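You operate a simulated robot arm through the tools that you are given. There is no shell and no other tool.

The job below is to be done with a simulated robot arm. You get a single attempt, and the scene is never put back.

JOB
Candle the turntable's eggs; move the cracked one to the short white rack.
Fine: all three on the white turntable; into the rack's free cup; lamp off, grey knob back at 1, no egg damaged, the others left in their cups.

It is judged by the outcome, as a careful person would: the job done as asked, and still so three seconds after it is handed in. It fails if anything else is knocked over, pushed out of place, dropped, spilled or broken.

ROBOT AND FRAMES
A 6-joint arm with a two-finger parallel gripper, fixed in place. Base frame: the origin is at the foot of the arm, x ahead of it, y to its left, z up; the work surface is at about z = 0. Units: cm, rad, N and s.
With the tool pointing down near the work surface it reaches from about 14 to 58 cm from the base axis. Its first joint turns from -1.152 to 1.152 rad. Payload 2.1 kg.
Tool frame: the origin (TCP) lies between the finger pads and is the grasp point; the fingertips stand 3 cm ahead of it; z points along the fingers, y is the line along which they close. Largest opening 9.4 cm; finger width 2.8, thickness 1; the body of the gripper, 5 by 9.6 cm, starts 5.5 cm behind the TCP.
Orientation is told as [roll, pitch, yaw] about the base's x, y, z axes, in that order, counted from this pose: with the fingers straight down and closing along the base's y, the tool's x points along the base's -x, its y along +y and its z along -z.

CONTROLS
- The arm moves only by the tool move_arm. Its argument "targets" is a list of rows, each a list of 2 entries, a list of its own where there are three numbers: the shift along the tool's x, y, z in cm, then the turn, a rotation vector about the tool's x, y, z in degrees. In form: [[[x, y, z], [rx, ry, rz]], ...]. A call has 1 to 20 rows; each row shifts and turns the commanded pose from where the row before left it, along the tool's axes as they then stand. "grip" is the gripper command, from -1 (shut) to 1 (fully open), values between in proportion, set as the call begins (left out, the last holds). Rows are played at 5 a second. More than 5 cm and 0.15 rad between two rows, or a gripper value outside its range, and nothing of the call is played. Where a pose cannot be reached the arm comes as near as it can. A force on the tool above 40 N (or 10 N above the force at the start of the call, whichever is more), or a blocked arm, ends the call early, and 0.2 s more pass. Each finger travels about 7.2 cm/s and halts on what it meets, pressing with about 21 N; the grip force reading is that of the motor and also rises with nothing between the fingers. The clock runs only during rows and for 0.2 s after the last one: add rows that do not move to give the fingers time. It gives the time, the measured TCP pose, the force on the tool (base axes), the opening and the grip force at its end, in the units of the frame above (readings bear some noise), with the torque about the TCP (base axes, N m) and any sound that the robot's microphone picked up.
- Cameras (640 x 400 px; columns grow to the right, rows downward): "scene" is fixed at [4.27, -36.2, 48.81]; the picture's right is [0.88, -0.48, 0.00], its down [-0.26, -0.48, -0.84] and it looks along [0.40, 0.73, -0.55] (base axes); focal length 214 px, centre (320, 200). "wrist" rides on the gripper at [7.6, 1.4, -10.2] in the tool frame; the picture's right is [-0.18, 0.98, 0.00], its down [-0.75, -0.14, -0.64] and it looks along [-0.63, -0.12, 0.77] (tool axes); focal length 243 px, centre (320, 200). There is no depth. A picture from a camera that has moved, and an enlarged one, comes with that camera's place and axes in the base frame and with its lens.
- grab_frame(camera): a new picture of that camera. It takes no simulated time.
- enlarge(camera, box): a new picture of the part [left, top, right, bottom] of that camera's present view, enlarged. It takes no simulated time.
- sign_off(): hands the job in; it is judged then, once.

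Nothing tells you positions but the pictures and the camera data. Unless the task says otherwise, let go and move clear before handing in.

The tools are called after "Call:" by a JSON object that holds its "method" and its "body". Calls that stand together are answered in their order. move_arm: Moves the arm, as the interface text tells. Its arguments: {"type":"object","properties":{"targets":{"type":"array","items":{"type":"array"}},"grip":{"type":"number"}},"required":["targets"]} The other tools are called the same way: grab_frame (camera) takes a picture; enlarge (camera, box) takes an enlarged picture of a part of a camera's view; sign_off () hands the job in.

At the start:

```text
time_s: 0.0
tool_pos: [28.68, 5.71, 42.4]
tool_rot: [0.0, 0.0, -0.001]
ft_force: [-0.2, 0.2, -0.3]
wrist_torque: [0.0, -0.01, 0.01]
finger_gap: 9.4
grip_force: 0.0
```

scene: 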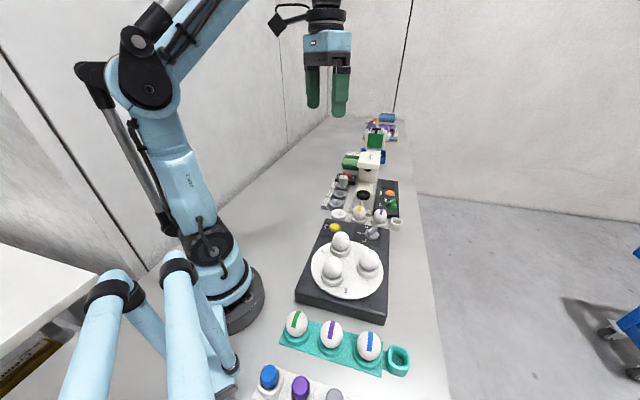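
wrist: 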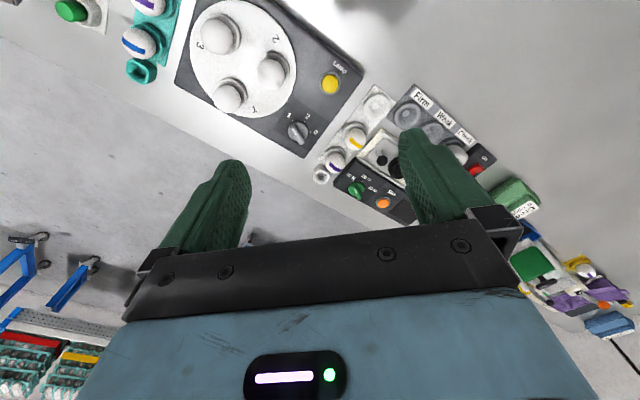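

I see a black box with a white turntable holding three eggs (labelled 1-3), a yellow lamp button and a grey knob. Beyond it there is a short white rack, and nearer there is a teal rack. I'll enlarge the views before moving.

Call:
{"method": "enlarge", "body": {"camera": "scene", "box": [270, 200, 430, 320]}}

Call:
{"method": "enlarge", "body": {"camera": "wrist", "box": [170, 0, 370, 160]}}

Call:
{"method": "enlarge", "body": {"camera": "wrist", "box": [290, 70, 530, 230]}}

Call:
{"method": "enlarge", "body": {"camera": "scene", "box": [300, 140, 420, 240]}}

```text
3.33 times, centred on (350, 260) of scene
camera zoom: at [4.27, -36.2, 48.81], right [0.88, -0.48, 0.0], down [-0.26, -0.48, -0.84], along [0.4, 0.73, -0.55], focal length 715 px, centre (220, 0)
```

zoom: 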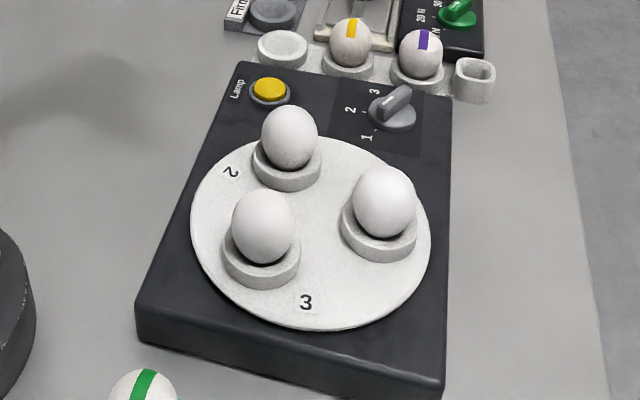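

```text
2.50 times, centred on (270, 80) of wrist
camera zoom: at [20.92, 7.02, 52.57], right [0.18, 0.98, 0.0], down [0.75, -0.14, 0.64], along [0.63, -0.12, -0.77], focal length 606 px, centre (445, 500)
```

zoom: 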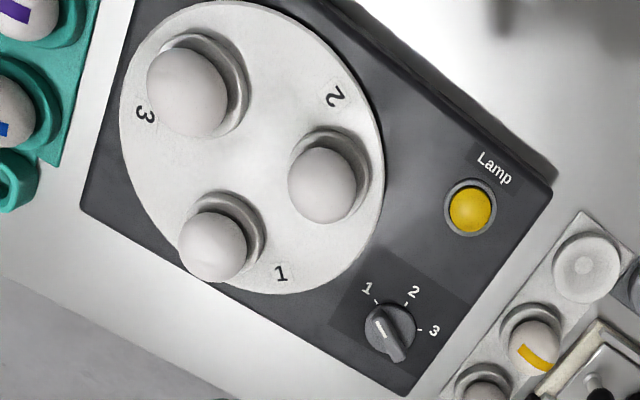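

```text
2.50 times, centred on (410, 150) of wrist
camera zoom: at [20.92, 7.02, 52.57], right [0.18, 0.98, 0.0], down [0.75, -0.14, 0.64], along [0.63, -0.12, -0.77], focal length 606 px, centre (95, 325)
```

zoom: 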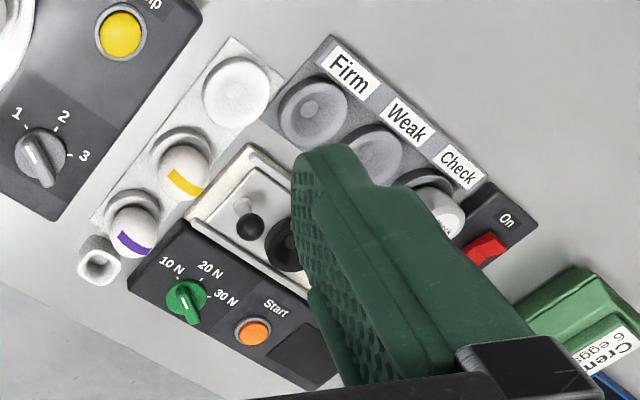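

```text
4.00 times, centred on (360, 190) of scene
camera zoom: at [4.27, -36.2, 48.81], right [0.88, -0.48, 0.0], down [-0.26, -0.48, -0.84], along [0.4, 0.73, -0.55], focal length 858 px, centre (160, 240)
```

zoom: 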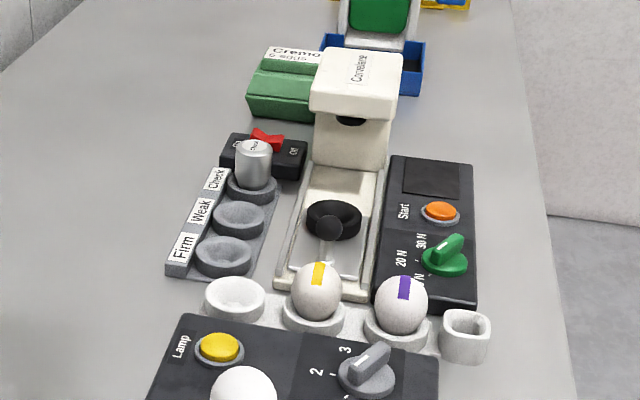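

The turntable is centred near (30,-5) with the eggs about 9 cm up, and the lamp button is near (33,6.5,4.5). The knob is near (41.4,-1.3), and the free cup of the white rack is just past the lamp. I'll come down for a closer look.

Call:
{"method": "move_arm", "body": {"targets": [[[0, 0, 3.2], [0, 0, 0]], [[0, 0, 3.2], [0, 0, 0]], [[0, 0, 3.2], [0, 0, 0]], [[0, 0, 3.2], [0, 0, 0]], [[0, 0, 3.2], [0, 0, 0]], [[0, 0, 0], [0, 0, 0]], [[0, 0, 0], [0, 0, 0]]], "grip": -1}}

Call:
{"method": "grab_frame", "body": {"camera": "wrist"}}

Call:
{"method": "grab_frame", "body": {"camera": "scene"}}

```text
time_s: 1.6
tool_pos: [28.49, 5.6, 26.27]
tool_rot: [0.001, -0.001, 0.002]
ft_force: [-0.1, 0.0, -0.4]
wrist_torque: [0.04, -0.04, -0.05]
finger_gap: 0.01
grip_force: 21.3
```

```text
taken
camera wrist: at [20.9, 7.03, 36.58], right [0.18, 0.98, 0.0], down [0.75, -0.14, 0.64], along [0.63, -0.12, -0.77], focal length 243 px, centre (320, 200)
```

wrist: 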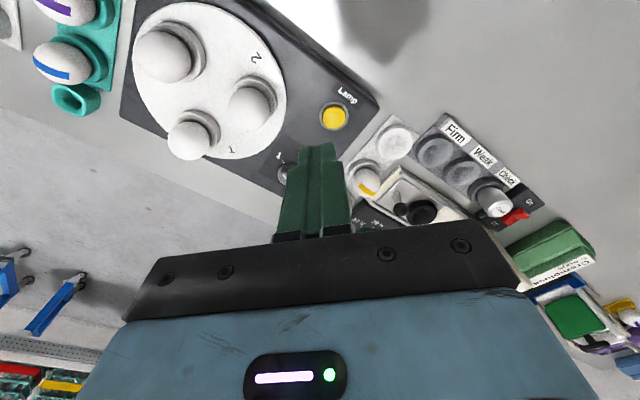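

```text
taken
```

scene: 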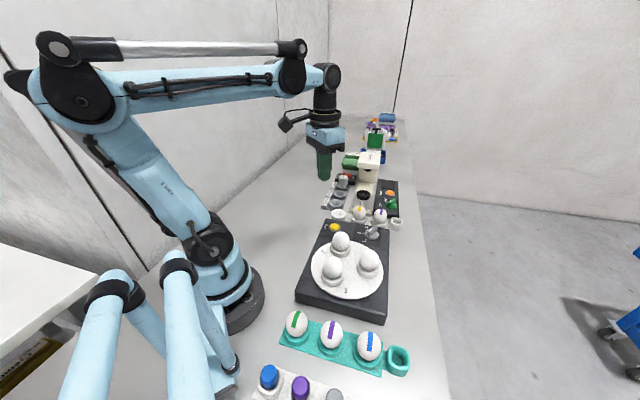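

The closed gripper is above and behind the lamp button, which I place at (33.3,6.5,4.5). I'll move over it, come down to just above, and check.

Call:
{"method": "move_arm", "body": {"targets": [[[-2.4, 0.4, 0], [0, 0, 0]], [[-2.4, 0.5, 0], [0, 0, 0]], [[0, 0, 3.2], [0, 0, 0]], [[0, 0, 3.2], [0, 0, 0]], [[0, 0, 3.2], [0, 0, 0]], [[0, 0, 3.2], [0, 0, 0]], [[0, 0, 2], [0, 0, 0]], [[0, 0, 0], [0, 0, 0]], [[0, 0, 0], [0, 0, 0]]], "grip": -1}}

Call:
{"method": "enlarge", "body": {"camera": "scene", "box": [270, 180, 430, 300]}}

Call:
{"method": "grab_frame", "body": {"camera": "wrist"}}

```text
time_s: 3.6
tool_pos: [33.35, 6.6, 11.45]
tool_rot: [0.0, 0.0, -0.001]
ft_force: [0.4, -0.4, -0.4]
wrist_torque: [-0.01, -0.02, 0.01]
finger_gap: 0.0
grip_force: 21.2
```

```text
3.33 times, centred on (350, 240) of scene
camera zoom: at [4.27, -36.2, 48.81], right [0.88, -0.48, 0.0], down [-0.26, -0.48, -0.84], along [0.4, 0.73, -0.55], focal length 715 px, centre (220, 67)
```

zoom: 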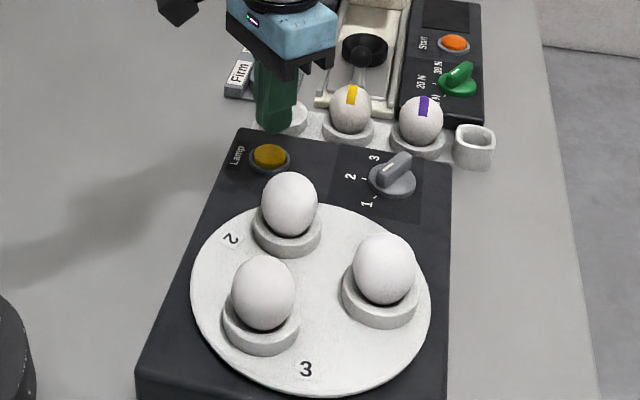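

```text
taken
camera wrist: at [25.77, 7.91, 21.72], right [0.18, 0.98, 0.0], down [0.75, -0.14, 0.64], along [0.63, -0.12, -0.77], focal length 243 px, centre (320, 200)
```

wrist: 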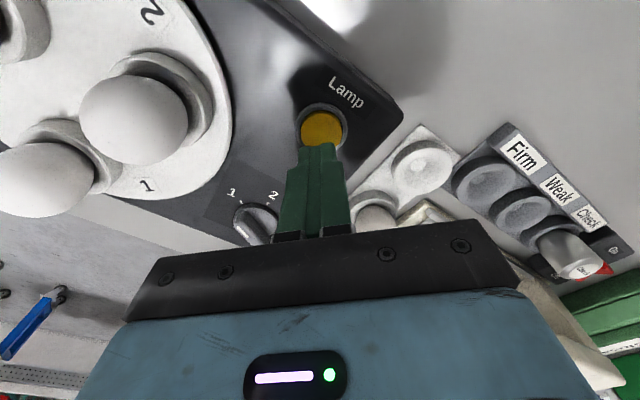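

The fingertips are directly above the lamp button. I'll press gently in small steps.

Call:
{"method": "move_arm", "body": {"targets": [[[0, 0, 1.5], [0, 0, 0]], [[0, 0, 1.0], [0, 0, 0]], [[0, 0, 0.5], [0, 0, 0]], [[0, 0, 0.3], [0, 0, 0]], [[0, 0, 0.2], [0, 0, 0]], [[0, 0, 0.0], [0, 0, 0]]]}}

Call:
{"method": "enlarge", "body": {"camera": "scene", "box": [270, 180, 430, 300]}}

```text
time_s: 5.0
tool_pos: [33.41, 6.6, 7.94]
tool_rot: [0.0, 0.001, 0.001]
ft_force: [-1.0, -4.3, 11.2]
wrist_torque: [-0.12, 0.05, -0.02]
finger_gap: 0.0
grip_force: 20.9
heard: click
```

```text
3.33 times, centred on (350, 240) of scene
camera zoom: at [4.26, -36.2, 48.81], right [0.88, -0.48, 0.0], down [-0.26, -0.48, -0.84], along [0.4, 0.73, -0.55], focal length 715 px, centre (220, 67)
```

zoom: 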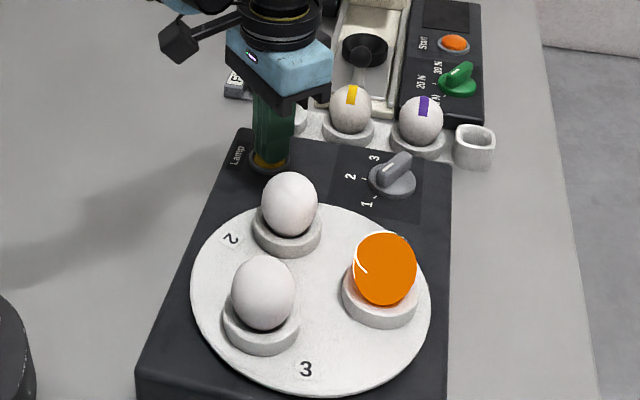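

The button clicked and egg 1 glows orange. I'll take a detailed look, then lift.

Call:
{"method": "enlarge", "body": {"camera": "scene", "box": [350, 230, 382, 250]}}

Call:
{"method": "move_arm", "body": {"targets": [[[0, 0, -0.5], [0, 0, 0]], [[0, 0, -2], [0, 0, 0]], [[0, 0, -3], [0, 0, 0]], [[0, 0, -3], [0, 0, 0]], [[0, 0, -3], [0, 0, 0]], [[0, 0, -3], [0, 0, 0]], [[0, 0, 0], [0, 0, 0]]]}}

Call:
{"method": "enlarge", "body": {"camera": "scene", "box": [340, 225, 396, 260]}}

Call:
{"method": "grab_frame", "body": {"camera": "wrist"}}

```text
16.00 times, centred on (366, 240) of scene
camera zoom: at [4.26, -36.2, 48.81], right [0.88, -0.48, 0.0], down [-0.26, -0.48, -0.84], along [0.4, 0.73, -0.55], focal length 3432 px, centre (-416, -440)
```

zoom: 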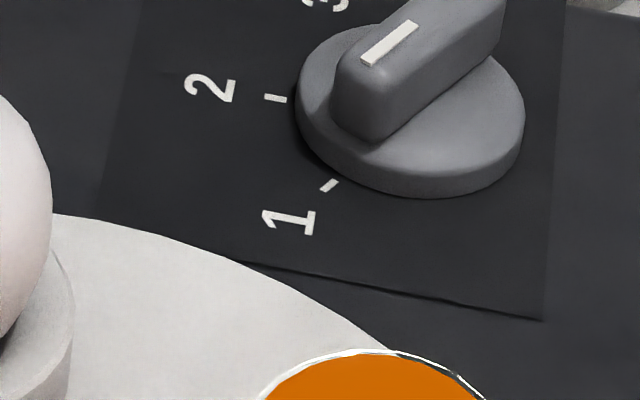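

```text
time_s: 6.6
tool_pos: [33.28, 6.56, 22.44]
tool_rot: [0.0, 0.001, 0.002]
ft_force: [0.5, 0.3, 0.2]
wrist_torque: [0.01, 0.03, -0.04]
finger_gap: 0.0
grip_force: 20.8
```

```text
11.43 times, centred on (368, 242) of scene
camera zoom: at [4.27, -36.2, 48.81], right [0.88, -0.48, 0.0], down [-0.26, -0.48, -0.84], along [0.4, 0.73, -0.55], focal length 2451 px, centre (-229, -286)
```

zoom: 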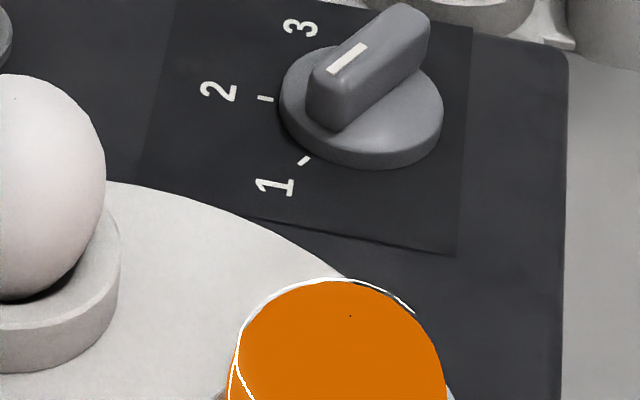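

```text
taken
camera wrist: at [25.74, 7.88, 32.79], right [0.18, 0.98, 0.0], down [0.75, -0.14, 0.64], along [0.63, -0.12, -0.77], focal length 243 px, centre (320, 200)
```

wrist: 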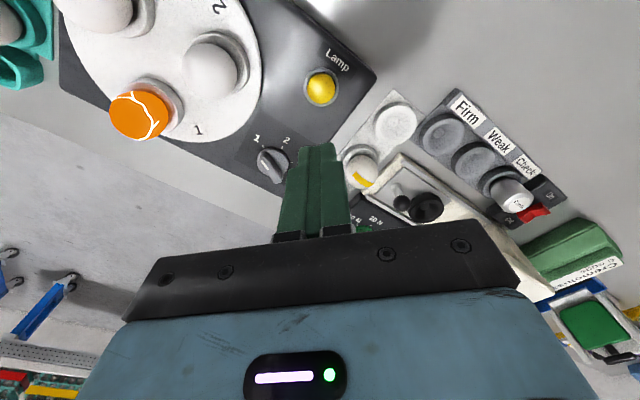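

Call:
{"method": "enlarge", "body": {"camera": "wrist", "box": [90, 70, 202, 140]}}

Call:
{"method": "enlarge", "body": {"camera": "scene", "box": [326, 235, 398, 280]}}

Call:
{"method": "enlarge", "body": {"camera": "wrist", "box": [220, 100, 348, 180]}}

```text
5.71 times, centred on (146, 105) of wrist
camera zoom: at [25.74, 7.88, 32.79], right [0.18, 0.98, 0.0], down [0.75, -0.14, 0.64], along [0.63, -0.12, -0.77], focal length 1386 px, centre (1314, 743)
```

zoom: 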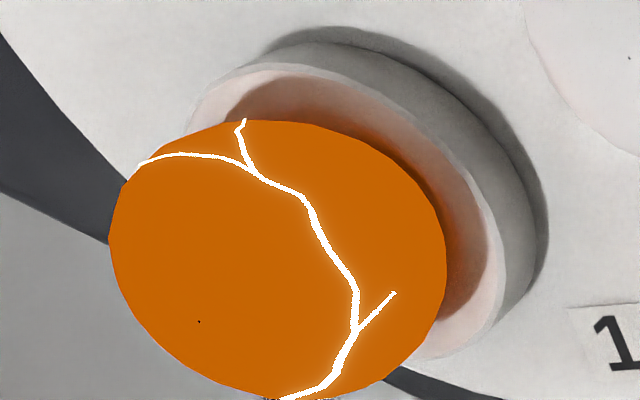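

```text
8.89 times, centred on (362, 258) of scene
camera zoom: at [4.27, -36.2, 48.81], right [0.88, -0.48, 0.0], down [-0.26, -0.48, -0.84], along [0.4, 0.73, -0.55], focal length 1906 px, centre (-53, -311)
```

zoom: 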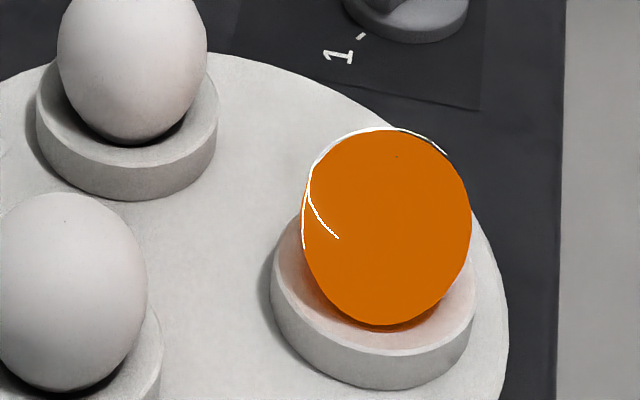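

```text
5.00 times, centred on (284, 140) of wrist
camera zoom: at [25.74, 7.88, 32.79], right [0.18, 0.98, 0.0], down [0.75, -0.14, 0.64], along [0.63, -0.12, -0.77], focal length 1213 px, centre (500, 500)
```

zoom: 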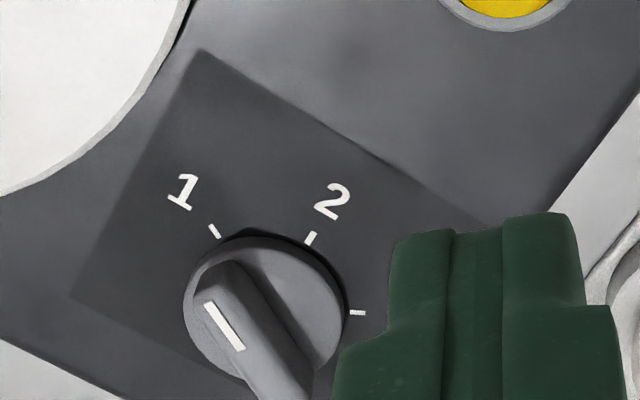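

Egg 1 shows a clear branching crack. As the job asks, I'll also candle eggs 2 and 3. The knob is centred near (41.4,-1.6) with positions 60° apart, turning clockwise from above, and its bar lies along 15°. I'll go over it and line up.

Call:
{"method": "move_arm", "body": {"targets": [[[-2.7, -2.73, 0], [0, 0, 0]], [[-2.7, -2.73, 0], [0, 0, 0]], [[-2.65, -2.73, 0], [0, 0, 0]], [[0, 0, 0], [0, 0, -7.5]], [[0, 0, 0], [0, 0, -7.5]], [[0, 0, 3], [0, 0, 0]], [[0, 0, 3], [0, 0, 0]], [[0, 0, 3], [0, 0, 0]], [[0, 0, 2], [0, 0, 0]], [[0, 0, 0], [0, 0, 0]], [[0, 0, 0], [0, 0, 0]]], "grip": -0.15}}

Call:
{"method": "grab_frame", "body": {"camera": "wrist"}}

Call:
{"method": "enlarge", "body": {"camera": "scene", "box": [310, 180, 430, 255]}}

```text
time_s: 9.0
tool_pos: [41.34, -1.55, 11.52]
tool_rot: [-0.001, 0.0, 0.263]
ft_force: [-0.4, 0.1, 0.0]
wrist_torque: [0.0, -0.03, -0.02]
finger_gap: 4.0
grip_force: 0.1
```

```text
taken
camera wrist: at [33.69, -2.27, 21.75], right [-0.08, 1.0, 0.0], down [0.76, 0.06, 0.64], along [0.64, 0.05, -0.77], focal length 243 px, centre (320, 200)
```

wrist: 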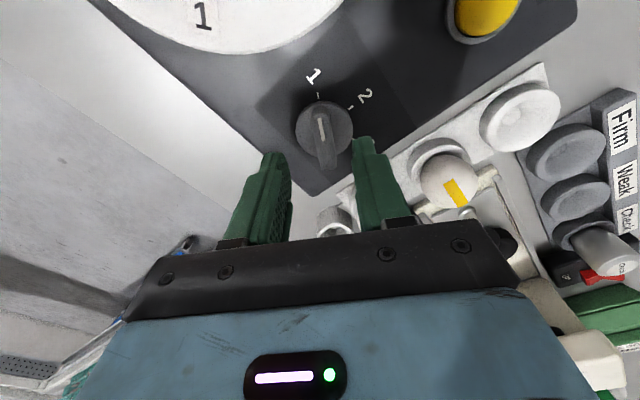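

```text
5.33 times, centred on (370, 218) of scene
camera zoom: at [4.27, -36.2, 48.81], right [0.88, -0.48, 0.0], down [-0.26, -0.48, -0.84], along [0.4, 0.73, -0.55], focal length 1144 px, centre (53, 107)
```

zoom: 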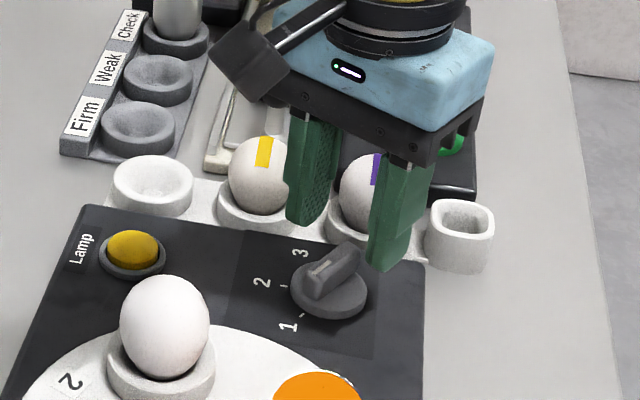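

The fingers straddle the knob's bar. I'll come down until the tips are just above the knob's disc, then close on the bar.

Call:
{"method": "move_arm", "body": {"targets": [[[0, 0, 1.5], [0, 0, 0]], [[0, 0, 1.0], [0, 0, 0]], [[0, 0, 0.4], [0, 0, 0]], [[0, 0, 0], [0, 0, 0]]]}}

Call:
{"method": "enlarge", "body": {"camera": "scene", "box": [342, 205, 406, 245]}}

Call:
{"method": "enlarge", "body": {"camera": "wrist", "box": [220, 60, 428, 190]}}

```text
time_s: 10.0
tool_pos: [41.45, -1.62, 8.64]
tool_rot: [0.0, 0.0, 0.263]
ft_force: [-0.3, 1.1, -0.2]
wrist_torque: [0.03, -0.05, -0.02]
finger_gap: 3.98
grip_force: 0.1
```

```text
10.00 times, centred on (374, 225) of scene
camera zoom: at [4.27, -36.2, 48.81], right [0.88, -0.48, 0.0], down [-0.26, -0.48, -0.84], along [0.4, 0.73, -0.55], focal length 2145 px, centre (-220, -50)
```

zoom: 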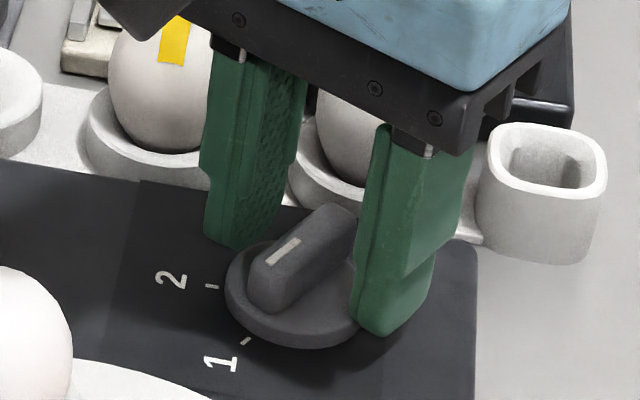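

```text
3.08 times, centred on (324, 125) of wrist
camera zoom: at [33.66, -2.27, 18.88], right [-0.08, 1.0, 0.0], down [0.76, 0.06, 0.64], along [0.64, 0.05, -0.77], focal length 746 px, centre (308, 431)
```

zoom: 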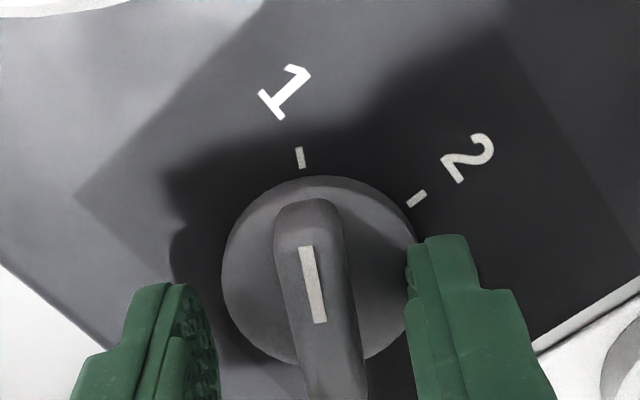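

The bar sits centred and aligned between the fingers, so I'll close on it.

Call:
{"method": "move_arm", "body": {"targets": [[[0, 0, 0], [0, 0, 0]], [[0, 0, 0], [0, 0, 0]], [[0, 0, 0], [0, 0, 0]]], "grip": -1}}

Call:
{"method": "enlarge", "body": {"camera": "scene", "box": [342, 205, 406, 245]}}

```text
time_s: 10.8
tool_pos: [41.28, -1.28, 8.57]
tool_rot: [0.01, 0.001, 0.264]
ft_force: [-11.2, 31.5, -2.9]
wrist_torque: [-0.13, 0.78, -0.03]
finger_gap: 1.23
grip_force: 45.2
```

```text
10.00 times, centred on (374, 225) of scene
camera zoom: at [4.27, -36.2, 48.81], right [0.88, -0.48, 0.0], down [-0.26, -0.48, -0.84], along [0.4, 0.73, -0.55], focal length 2145 px, centre (-220, -50)
```

zoom: 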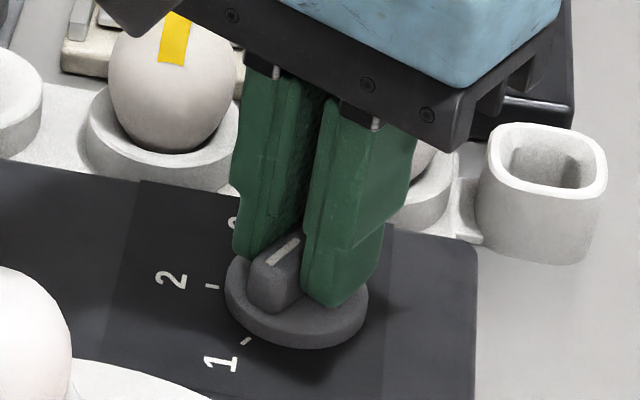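

The fingers hold the bar, but about 33 N of side force says the true centre is roughly 0.35 cm along +tool y. I'll relieve that before turning.

Call:
{"method": "move_arm", "body": {"targets": [[[0, 0.2, 0], [0, 0, 0]], [[0, 0.17, 0], [0, 0, 0]], [[0, 0, 0], [0, 0, 0]]]}}

```text
time_s: 11.6
tool_pos: [41.38, -1.29, 8.51]
tool_rot: [0.001, -0.001, 0.262]
ft_force: [-5.4, 11.1, -2.3]
wrist_torque: [0.31, 0.53, 0.01]
finger_gap: 1.22
grip_force: 44.7
```

Call:
{"method": "move_arm", "body": {"targets": [[[0, 0.15, 0], [0, 0, 0]], [[0, 0, 0], [0, 0, 5]], [[0, 0, 0], [0, 0, 7.5]], [[0, 0, 0], [0, 0, 7.5]], [[0, 0, 0], [0, 0, 0]]]}}

Call:
{"method": "enlarge", "body": {"camera": "scene", "box": [290, 190, 418, 300]}}

```text
time_s: 12.8
tool_pos: [41.31, -1.3, 8.44]
tool_rot: [-0.002, -0.001, -0.092]
ft_force: [5.3, -23.2, -0.8]
wrist_torque: [-0.03, 0.72, -0.01]
finger_gap: 1.21
grip_force: 45.2
```

```text
3.64 times, centred on (354, 245) of scene
camera zoom: at [4.27, -36.2, 48.81], right [0.88, -0.48, 0.0], down [-0.26, -0.48, -0.84], along [0.4, 0.73, -0.55], focal length 780 px, centre (196, 36)
```

zoom: 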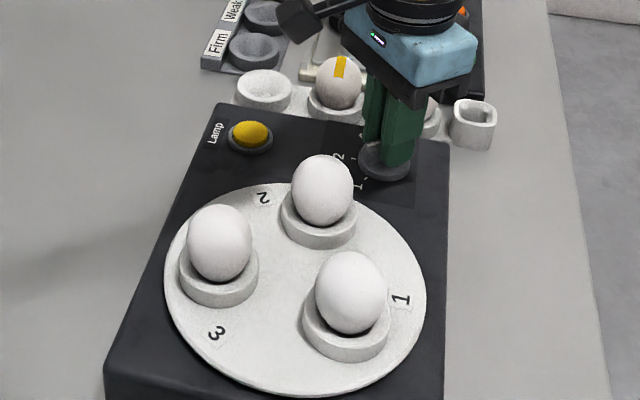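

The turntable turns with the knob at about 2:1, and the forces and the visible mark show the knob's centre lies about 1.2 cm nearer the base than my TCP. I'll null the side force first.

Call:
{"method": "move_arm", "body": {"targets": [[[0, -0.2, 0], [0, 0, 0]], [[0, -0.2, 0], [0, 0, 0]], [[0, 0, 0], [0, 0, 0]]]}}

Call:
{"method": "enlarge", "body": {"camera": "wrist", "box": [220, 60, 428, 190]}}

Call:
{"method": "enlarge", "body": {"camera": "scene", "box": [342, 205, 406, 245]}}

```text
time_s: 13.6
tool_pos: [41.2, -1.35, 8.66]
tool_rot: [0.005, 0.0, -0.085]
ft_force: [11.1, 5.5, -9.1]
wrist_torque: [-0.16, 0.16, 0.0]
finger_gap: 1.22
grip_force: 45.1
```

```text
3.08 times, centred on (324, 125) of wrist
camera zoom: at [33.81, 0.63, 18.88], right [0.27, 0.96, 0.01], down [0.74, -0.21, 0.64], along [0.62, -0.17, -0.77], focal length 746 px, centre (308, 431)
```

zoom: 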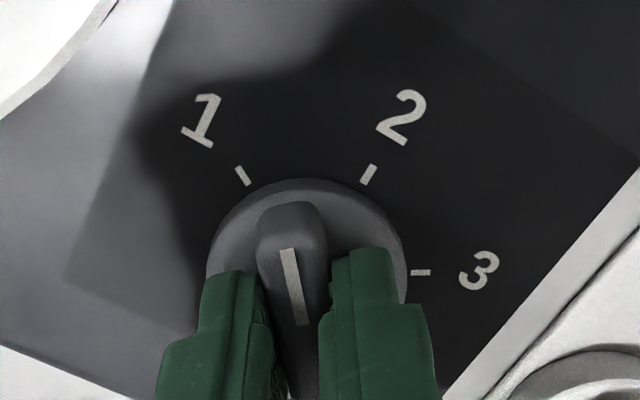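

```text
10.00 times, centred on (374, 225) of scene
camera zoom: at [4.27, -36.2, 48.81], right [0.88, -0.48, 0.0], down [-0.26, -0.48, -0.84], along [0.4, 0.73, -0.55], focal length 2145 px, centre (-220, -50)
```

zoom: 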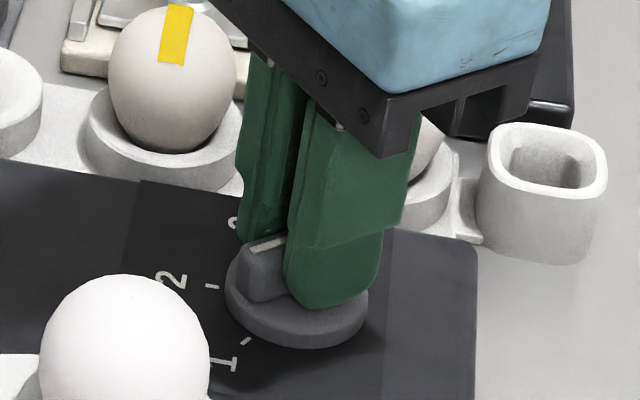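

The forces are low now. I'll keep turning towards 2, with the TCP orbiting about the knob's axis.

Call:
{"method": "move_arm", "body": {"targets": [[[0, -0.12, 0], [0, 0, 6.7]], [[0, -0.12, 0], [0, 0, 6.7]], [[0, -0.12, 0], [0, 0, 6.7]], [[0, 0, 0], [0, 0, 0]]]}}

```text
time_s: 14.5
tool_pos: [41.4, -1.43, 8.57]
tool_rot: [0.015, 0.002, -0.432]
ft_force: [0.3, 2.2, 1.7]
wrist_torque: [-0.56, 0.2, 0.01]
finger_gap: 1.23
grip_force: 45.0
stopped in row 4: the force on the tool passed its limit at 40 N (the readings are from after the stop); the commanded pose is now the measured one
```

The turn is nearly at 2. The measured poses put the knob axis at about (41.2,-1.34), very near the TCP, so I'll finish with pure rotation.

Call:
{"method": "move_arm", "body": {"targets": [[[0, 0, 0], [0, 0, 5]], [[0, 0, 0], [0, 0, 5]], [[0, 0, 0], [0, 0, 0]]]}}

Call:
{"method": "enlarge", "body": {"camera": "scene", "box": [290, 190, 418, 300]}}

Call:
{"method": "enlarge", "body": {"camera": "wrist", "box": [220, 60, 428, 190]}}

```text
time_s: 15.3
tool_pos: [41.23, -1.46, 8.61]
tool_rot: [0.011, 0.004, -0.607]
ft_force: [-0.7, 3.5, 12.7]
wrist_torque: [-1.2, -0.6, -0.03]
finger_gap: 1.21
grip_force: 44.7
```

```text
3.64 times, centred on (354, 245) of scene
camera zoom: at [4.26, -36.2, 48.82], right [0.88, -0.48, 0.0], down [-0.26, -0.48, -0.84], along [0.4, 0.73, -0.55], focal length 780 px, centre (196, 36)
```

zoom: 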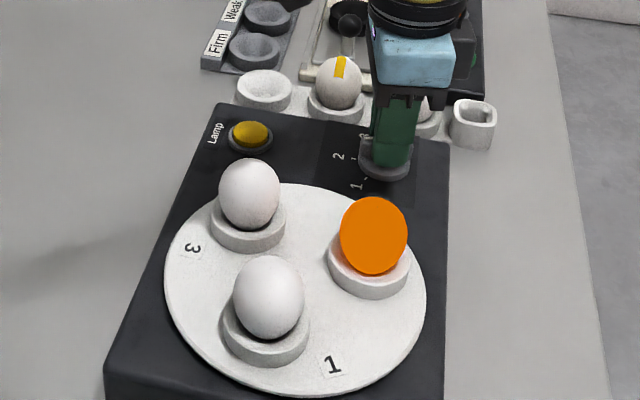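

```text
3.08 times, centred on (324, 125) of wrist
camera zoom: at [35.79, 3.94, 18.93], right [0.71, 0.7, 0.01], down [0.54, -0.55, 0.64], along [0.45, -0.45, -0.77], focal length 746 px, centre (308, 431)
```

zoom: 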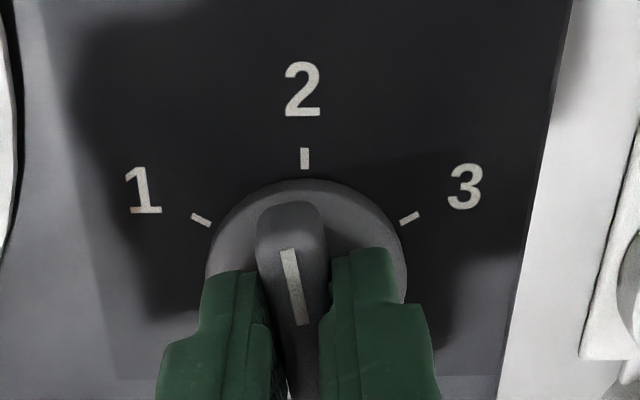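

Egg 2 is nearly at the lit station and shows no crack from here. I'll turn the last 10° and ease the tool up slightly.

Call:
{"method": "move_arm", "body": {"targets": [[[0, 0, -0.05], [0, 0, 5]], [[0, 0, -0.05], [0, 0, 5.2]], [[0, 0, 0], [0, 0, 0]]]}}

Call:
{"method": "enlarge", "body": {"camera": "scene", "box": [290, 190, 418, 300]}}

Call:
{"method": "grab_frame", "body": {"camera": "wrist"}}

```text
time_s: 16.1
tool_pos: [41.38, -1.54, 8.57]
tool_rot: [0.011, 0.007, -0.784]
ft_force: [7.5, 1.2, -32.1]
wrist_torque: [-0.51, 0.32, -0.04]
finger_gap: 1.2
grip_force: 44.9
```

```text
3.64 times, centred on (354, 245) of scene
camera zoom: at [4.28, -36.2, 48.81], right [0.88, -0.48, 0.0], down [-0.26, -0.48, -0.84], along [0.4, 0.73, -0.55], focal length 780 px, centre (196, 36)
```

zoom: 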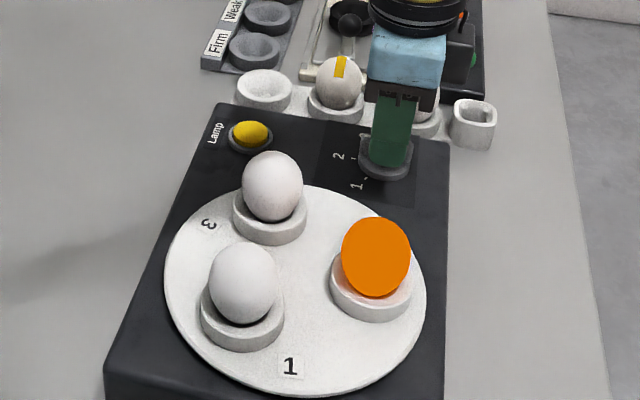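

```text
taken
camera wrist: at [36.86, 4.8, 19.0], right [0.82, 0.57, 0.01], down [0.43, -0.64, 0.64], along [0.37, -0.52, -0.77], focal length 243 px, centre (320, 200)
```

wrist: 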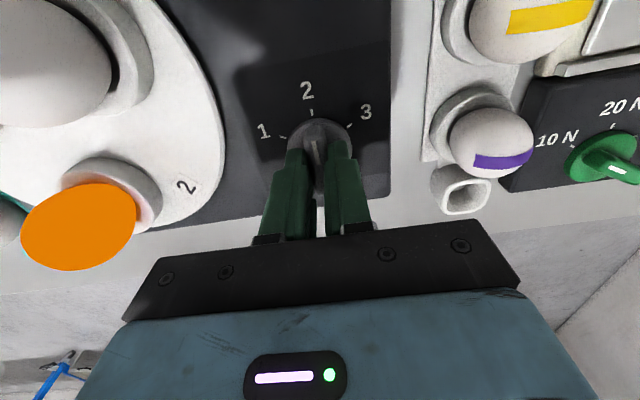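

The knob is at 2 and egg 2 is lit. I'll enlarge both views for cracks, and release the bar to relax the built-up forces before going on.

Call:
{"method": "enlarge", "body": {"camera": "wrist", "box": [0, 150, 192, 280]}}

Call:
{"method": "enlarge", "body": {"camera": "scene", "box": [326, 240, 390, 280]}}

Call:
{"method": "move_arm", "body": {"targets": [[[0, 0, 0], [0, 0, 0]], [[0, 0, 0], [0, 0, 0]], [[0, 0, 0], [0, 0, 0]]], "grip": -0.4}}

Call:
{"method": "enlarge", "body": {"camera": "wrist", "box": [220, 60, 428, 190]}}

```text
3.08 times, centred on (96, 215) of wrist
camera zoom: at [36.86, 4.8, 19.0], right [0.82, 0.57, 0.01], down [0.43, -0.64, 0.64], along [0.37, -0.52, -0.77], focal length 746 px, centre (1009, 154)
```

zoom: 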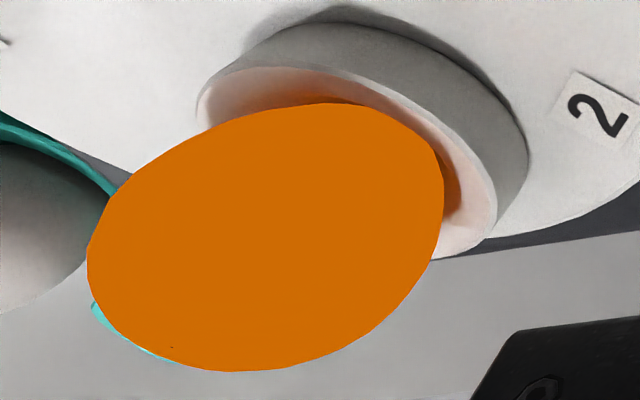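

```text
10.00 times, centred on (358, 260) of scene
camera zoom: at [4.28, -36.2, 48.81], right [0.88, -0.48, 0.0], down [-0.26, -0.48, -0.84], along [0.4, 0.73, -0.55], focal length 2145 px, centre (-60, -400)
```

zoom: 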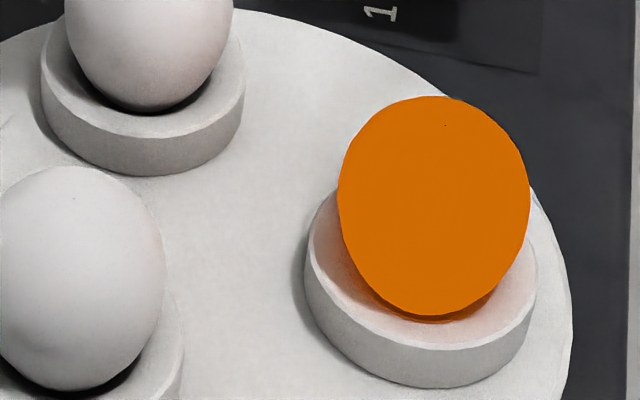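

```text
time_s: 16.9
tool_pos: [41.24, -1.37, 8.7]
tool_rot: [0.013, 0.005, -0.783]
ft_force: [0.2, 0.5, 0.6]
wrist_torque: [-0.02, -0.01, -0.01]
finger_gap: 2.82
grip_force: 0.0
```

```text
3.08 times, centred on (324, 125) of wrist
camera zoom: at [36.84, 4.8, 19.06], right [0.82, 0.57, 0.01], down [0.43, -0.64, 0.64], along [0.37, -0.52, -0.77], focal length 746 px, centre (308, 431)
```

zoom: 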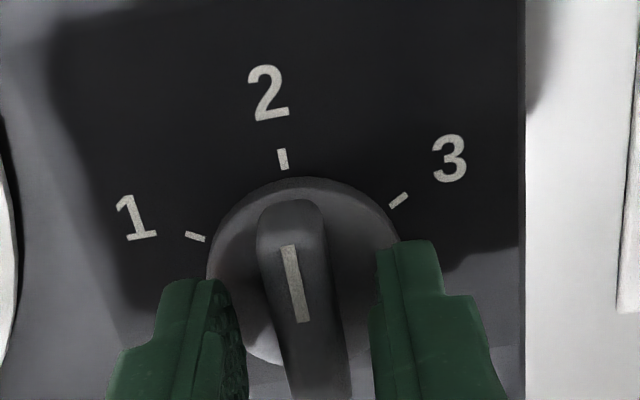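

Egg 2 is clean in both views, and the tool now sits relaxed at the knob's centre. I'll re-grip and turn towards 3.

Call:
{"method": "move_arm", "body": {"targets": [[[0, 0, 0], [0, 0, 0]], [[0, 0, 0], [0, 0, 0]]], "grip": -1}}

```text
time_s: 17.5
tool_pos: [41.18, -1.55, 8.74]
tool_rot: [0.013, 0.007, -0.783]
ft_force: [1.1, 1.6, 0.1]
wrist_torque: [-0.32, 0.43, 0.02]
finger_gap: 1.23
grip_force: 45.4
```

Call:
{"method": "move_arm", "body": {"targets": [[[0, 0, 0], [0, 0, 6]], [[0, 0, 0], [0, 0, 6]], [[0, 0, 0], [0, 0, 6]], [[0, 0, 0], [0, 0, 0]]]}}

```text
time_s: 18.5
tool_pos: [41.3, -1.42, 8.57]
tool_rot: [0.007, 0.01, -1.1]
ft_force: [-7.8, -0.4, 10.9]
wrist_torque: [-1.23, -0.02, 0.05]
finger_gap: 1.24
grip_force: 44.6
```

Call:
{"method": "move_arm", "body": {"targets": [[[0, 0, 0], [0, 0, 6]], [[0, 0, 0], [0, 0, 6]], [[0, 0, 0], [0, 0, 6]], [[0, 0, 0], [0, 0, 0]]]}}

```text
time_s: 19.5
tool_pos: [41.23, -1.5, 8.75]
tool_rot: [0.003, 0.012, -1.414]
ft_force: [-13.9, -3.7, 1.4]
wrist_torque: [-1.22, 0.31, 0.0]
finger_gap: 1.24
grip_force: 45.1
```

Call:
{"method": "move_arm", "body": {"targets": [[[0, -0.1, 0], [0, 0, 6]], [[0, -0.1, 0], [0, 0, 6]], [[0, 0, 0], [0, 0, 6]], [[0, 0, 0], [0, 0, 6]], [[0, 0, 0], [0, 0, 0]]]}}

Call:
{"method": "grab_frame", "body": {"camera": "wrist"}}

Call:
{"method": "enlarge", "body": {"camera": "scene", "box": [290, 190, 418, 300]}}

Call:
{"method": "enlarge", "body": {"camera": "scene", "box": [326, 240, 390, 280]}}

```text
time_s: 20.7
tool_pos: [41.29, -1.47, 8.7]
tool_rot: [0.004, 0.014, -1.833]
ft_force: [13.1, -3.2, -3.3]
wrist_torque: [-0.76, 0.02, -0.04]
finger_gap: 1.23
grip_force: 45.3
```

```text
taken
camera wrist: at [44.46, 5.38, 19.1], right [0.9, -0.43, 0.0], down [-0.34, -0.7, 0.63], along [-0.27, -0.57, -0.78], focal length 243 px, centre (320, 200)
```

wrist: 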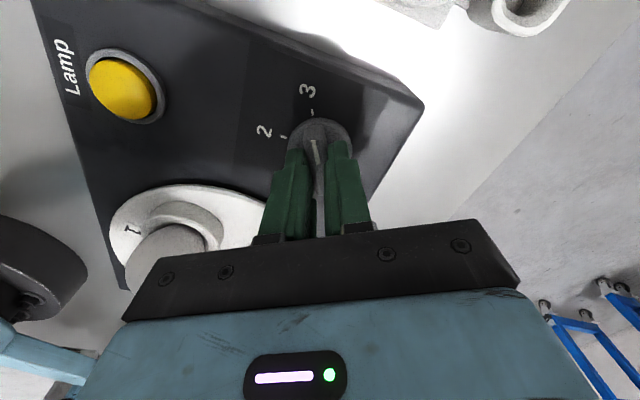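

```text
3.64 times, centred on (354, 245) of scene
camera zoom: at [4.27, -36.2, 48.81], right [0.88, -0.48, 0.0], down [-0.26, -0.48, -0.84], along [0.4, 0.73, -0.55], focal length 780 px, centre (196, 36)
```

zoom: 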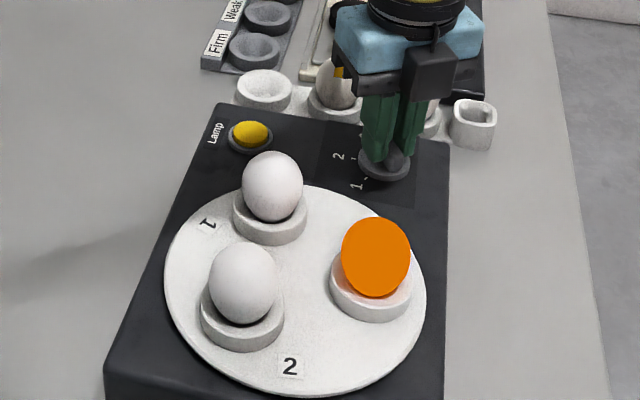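

```text
10.00 times, centred on (358, 260) of scene
camera zoom: at [4.27, -36.2, 48.81], right [0.88, -0.48, 0.0], down [-0.26, -0.48, -0.84], along [0.4, 0.73, -0.55], focal length 2145 px, centre (-60, -400)
```

zoom: 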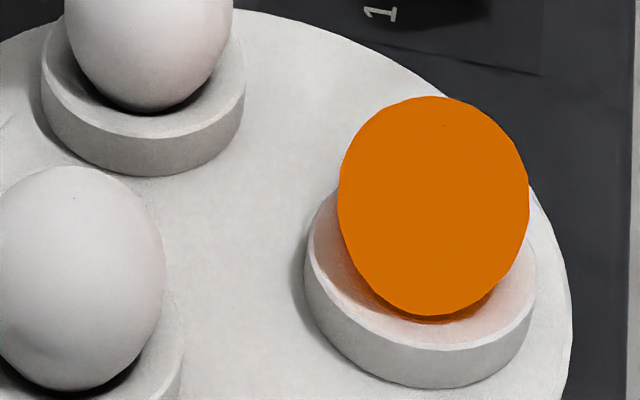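

Egg 3 is clean too, so egg 1 is the cracked one. I'll turn the knob back to 1, which also brings egg 1 back to its original place.

Call:
{"method": "move_arm", "body": {"targets": [[[0, 0.1, 0], [0, 0, -6]], [[0, 0.1, 0], [0, 0, -6]], [[0, 0, 0], [0, 0, -6]], [[0, 0, 0], [0, 0, -6]], [[0, 0, 0], [0, 0, 0]]]}}

Call:
{"method": "grab_frame", "body": {"camera": "wrist"}}

```text
time_s: 21.9
tool_pos: [41.32, -1.37, 8.58]
tool_rot: [0.004, 0.015, -1.41]
ft_force: [-1.2, 0.3, 3.9]
wrist_torque: [1.28, 0.49, 0.03]
finger_gap: 1.24
grip_force: 44.7
```

```text
taken
camera wrist: at [41.4, 6.11, 19.1], right [1.0, -0.02, 0.0], down [-0.02, -0.78, 0.63], along [-0.01, -0.63, -0.78], focal length 243 px, centre (320, 200)
```

wrist: 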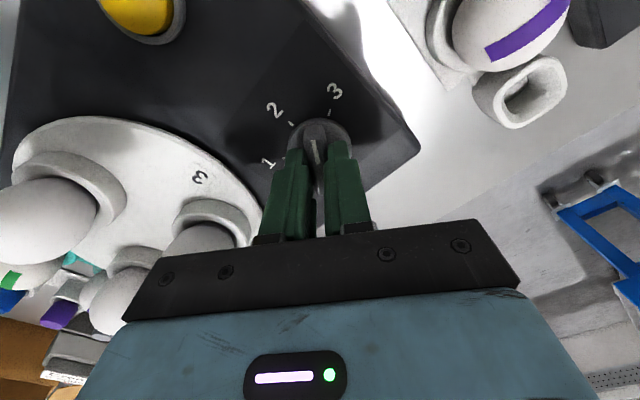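

Call:
{"method": "move_arm", "body": {"targets": [[[0, 0, 0], [0, 0, -6]], [[0, 0, 0], [0, 0, -6]], [[0, 0, 0], [0, 0, -6]], [[0, 0, 0], [0, 0, -6]], [[0, 0, 0], [0, 0, 0]]]}}

```text
time_s: 23.1
tool_pos: [41.31, -1.46, 8.67]
tool_rot: [0.01, 0.012, -0.992]
ft_force: [-4.5, 11.6, 3.2]
wrist_torque: [0.66, 1.03, 0.01]
finger_gap: 1.23
grip_force: 45.0
```

Call:
{"method": "move_arm", "body": {"targets": [[[0, 0, 0], [0, 0, -6]], [[0, 0, 0], [0, 0, -6]], [[0, 0, 0], [0, 0, 0]]]}}

Call:
{"method": "move_arm", "body": {"targets": [[[0, 0, 0], [0, 0, 0]], [[0, 0, 0], [0, 0, 0]], [[0, 0, 0], [0, 0, 0]]], "grip": -0.4}}

Call:
{"method": "grab_frame", "body": {"camera": "wrist"}}

Call:
{"method": "enlarge", "body": {"camera": "scene", "box": [290, 190, 418, 300]}}

```text
time_s: 23.9
tool_pos: [41.24, -1.42, 8.65]
tool_rot: [0.015, 0.009, -0.781]
ft_force: [-5.3, 12.4, 14.0]
wrist_torque: [0.5, 1.2, 0.04]
finger_gap: 1.21
grip_force: 45.2
```

```text
time_s: 24.7
tool_pos: [41.21, -1.42, 8.72]
tool_rot: [0.012, 0.006, -0.783]
ft_force: [0.0, -0.9, -0.5]
wrist_torque: [0.02, 0.02, 0.0]
finger_gap: 2.82
grip_force: 0.1
```

```text
taken
camera wrist: at [36.87, 4.73, 19.03], right [0.82, 0.57, 0.01], down [0.43, -0.64, 0.64], along [0.37, -0.52, -0.77], focal length 243 px, centre (320, 200)
```

wrist: 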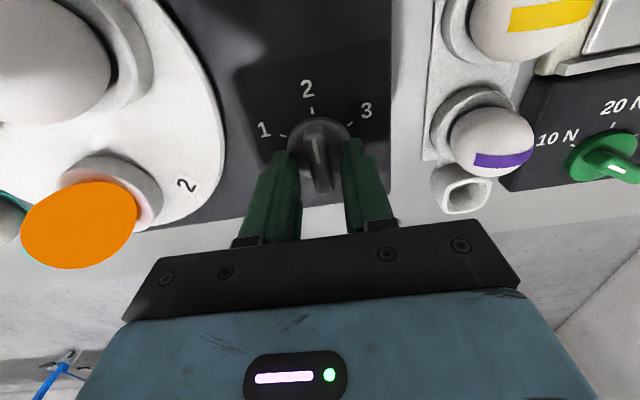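

```text
3.64 times, centred on (354, 245) of scene
camera zoom: at [4.27, -36.2, 48.81], right [0.88, -0.48, 0.0], down [-0.26, -0.48, -0.84], along [0.4, 0.73, -0.55], focal length 780 px, centre (196, 36)
```

zoom: 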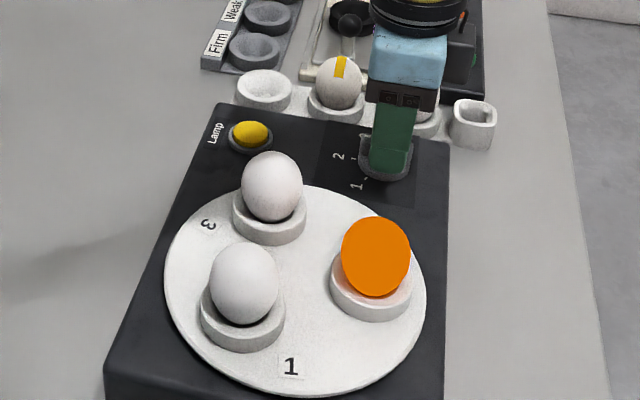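

The knob is back at 2 and the forces are relaxed. I'll level the tool's tiny tilt, re-grip, and turn back to 1.

Call:
{"method": "move_arm", "body": {"targets": [[[0, 0, 0], [0.6, -0.3, 0]], [[0, 0, 0], [0, 0, 0]]]}}

Call:
{"method": "move_arm", "body": {"targets": [[[0, 0, 0], [0, 0, 0]], [[0, 0, 0], [0, 0, 0]], [[0, 0, 0], [0, 0, -6]], [[0, 0, 0], [0, 0, -6]], [[0, 0, 0], [0, 0, -6]], [[0, 0, 0], [0, 0, 0]]], "grip": -1}}

```text
time_s: 25.3
tool_pos: [41.23, -1.51, 8.72]
tool_rot: [0.003, 0.001, -0.783]
ft_force: [0.7, -0.2, -0.6]
wrist_torque: [0.01, 0.0, 0.01]
finger_gap: 2.82
grip_force: 0.1
```

```text
time_s: 26.7
tool_pos: [41.36, -1.42, 8.72]
tool_rot: [0.002, 0.001, -0.468]
ft_force: [19.1, 10.3, -7.9]
wrist_torque: [0.66, 0.77, -0.01]
finger_gap: 1.22
grip_force: 45.4
```

Call:
{"method": "move_arm", "body": {"targets": [[[0, 0.1, 0], [0, 0, -6]], [[0, 0.1, 0], [0, 0, -6]], [[0, 0, 0], [0, 0, -6]], [[0, 0, 0], [0, 0, 0]]]}}

```text
time_s: 27.7
tool_pos: [41.2, -1.31, 8.63]
tool_rot: [-0.002, -0.001, -0.155]
ft_force: [5.3, -1.5, -12.5]
wrist_torque: [-0.26, -1.38, 0.01]
finger_gap: 1.21
grip_force: 45.2
```

Call:
{"method": "move_arm", "body": {"targets": [[[0, 0, 0], [0, 0, -6]], [[0, 0, 0], [0, 0, -6]], [[0, 0, 0], [0, 0, -6]], [[0, 0, 0], [0, 0, -6]], [[0, 0, 0], [0, 0, 0]]]}}

Call:
{"method": "move_arm", "body": {"targets": [[[0, 0, 0], [0, 0, 0]], [[0, 0, 0], [0, 0, 0]], [[0, 0, 0], [0, 0, 0]]], "grip": -0.3}}

Call:
{"method": "enlarge", "body": {"camera": "wrist", "box": [220, 60, 428, 190]}}

Call:
{"method": "enlarge", "body": {"camera": "scene", "box": [290, 190, 418, 300]}}

```text
time_s: 28.9
tool_pos: [41.31, -1.28, 8.7]
tool_rot: [0.001, 0.001, 0.266]
ft_force: [12.0, -4.7, -17.9]
wrist_torque: [-0.43, 0.81, 0.02]
finger_gap: 1.23
grip_force: 44.8
```

```text
time_s: 29.7
tool_pos: [41.4, -1.28, 8.77]
tool_rot: [0.0, 0.0, 0.264]
ft_force: [0.3, -0.4, 0.4]
wrist_torque: [0.0, -0.02, 0.0]
finger_gap: 3.28
grip_force: 0.0
```

```text
3.08 times, centred on (324, 125) of wrist
camera zoom: at [33.61, -1.95, 19.01], right [-0.08, 1.0, 0.0], down [0.76, 0.06, 0.64], along [0.64, 0.05, -0.77], focal length 746 px, centre (308, 431)
```

zoom: 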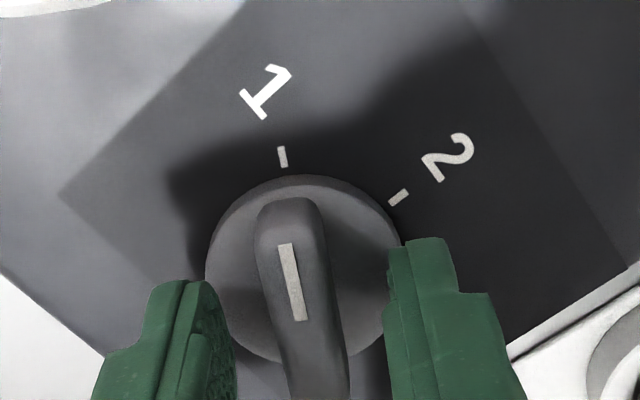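

```text
3.64 times, centred on (354, 245) of scene
camera zoom: at [4.27, -36.2, 48.81], right [0.88, -0.48, 0.0], down [-0.26, -0.48, -0.84], along [0.4, 0.73, -0.55], focal length 780 px, centre (196, 36)
```

zoom: 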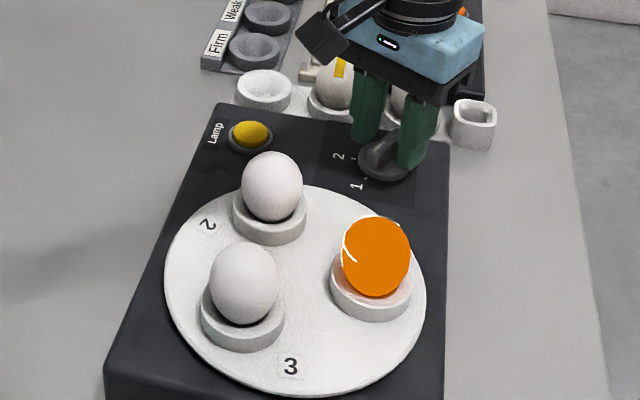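

The knob is back at 1 with egg 1 lit, and its crack shows again. Next I'll lift off and press the lamp button to turn it off.

Call:
{"method": "move_arm", "body": {"targets": [[[0, 0, -2], [0, 0, 0]], [[0, 0, -3], [0, 0, 0]], [[0, 0, -4], [0, 0, 0]], [[0, 0, 0], [0, 0, 7.5]], [[0, 0, 0], [0, 0, 7.5]], [[2.65, 2.65, 0], [0, 0, 0]], [[2.65, 2.65, 0], [0, 0, 0]], [[2.65, 2.65, 0], [0, 0, 0]], [[0, 0, 3], [0, 0, 0]], [[0, 0, 2.5], [0, 0, 0]], [[0, 0, 0], [0, 0, 0]]], "grip": -1}}

Call:
{"method": "grab_frame", "body": {"camera": "wrist"}}

```text
time_s: 32.1
tool_pos: [33.34, 6.54, 12.27]
tool_rot: [0.003, 0.0, 0.001]
ft_force: [-0.9, 0.0, 0.0]
wrist_torque: [0.0, -0.05, 0.0]
finger_gap: 0.02
grip_force: 21.0
```

```text
taken
camera wrist: at [25.72, 7.93, 22.58], right [0.18, 0.98, 0.0], down [0.75, -0.14, 0.64], along [0.63, -0.12, -0.77], focal length 243 px, centre (320, 200)
```

wrist: 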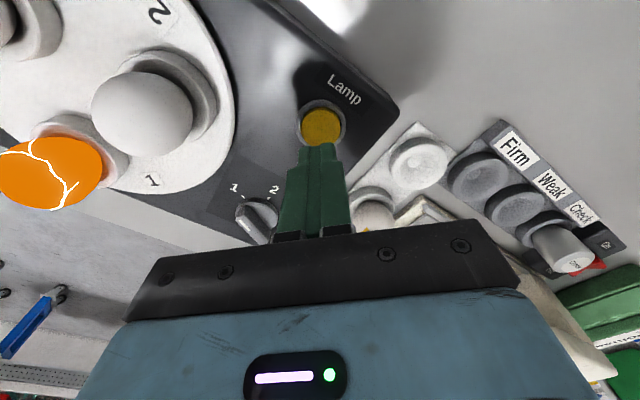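

I'm over the button. Same gentle press as before.

Call:
{"method": "move_arm", "body": {"targets": [[[0, 0, 2], [0, 0, 0]], [[0, 0, 1.2], [0, 0, 0]], [[0, 0, 0.5], [0, 0, 0]], [[0, 0, 0.3], [0, 0, 0]], [[0, 0, 0.2], [0, 0, 0]], [[0, 0, 0.0], [0, 0, 0]]]}}

Call:
{"method": "enlarge", "body": {"camera": "scene", "box": [290, 190, 418, 300]}}

```text
time_s: 33.5
tool_pos: [33.37, 6.56, 8.0]
tool_rot: [0.002, 0.0, 0.0]
ft_force: [-1.9, 0.5, 7.5]
wrist_torque: [0.06, 0.06, -0.02]
finger_gap: 0.02
grip_force: 20.8
heard: click
```

```text
3.64 times, centred on (354, 245) of scene
camera zoom: at [4.26, -36.2, 48.81], right [0.88, -0.48, 0.0], down [-0.26, -0.48, -0.84], along [0.4, 0.73, -0.55], focal length 780 px, centre (196, 36)
```

zoom: 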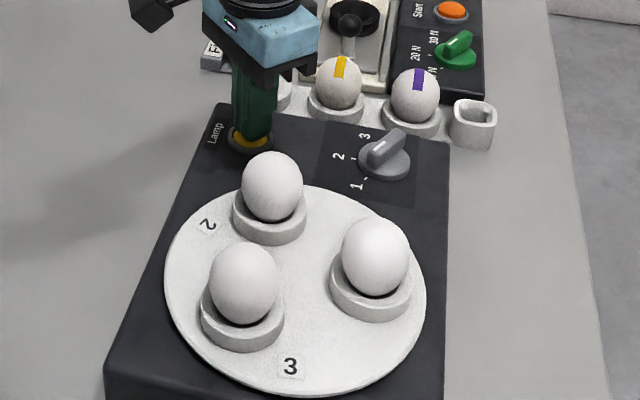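

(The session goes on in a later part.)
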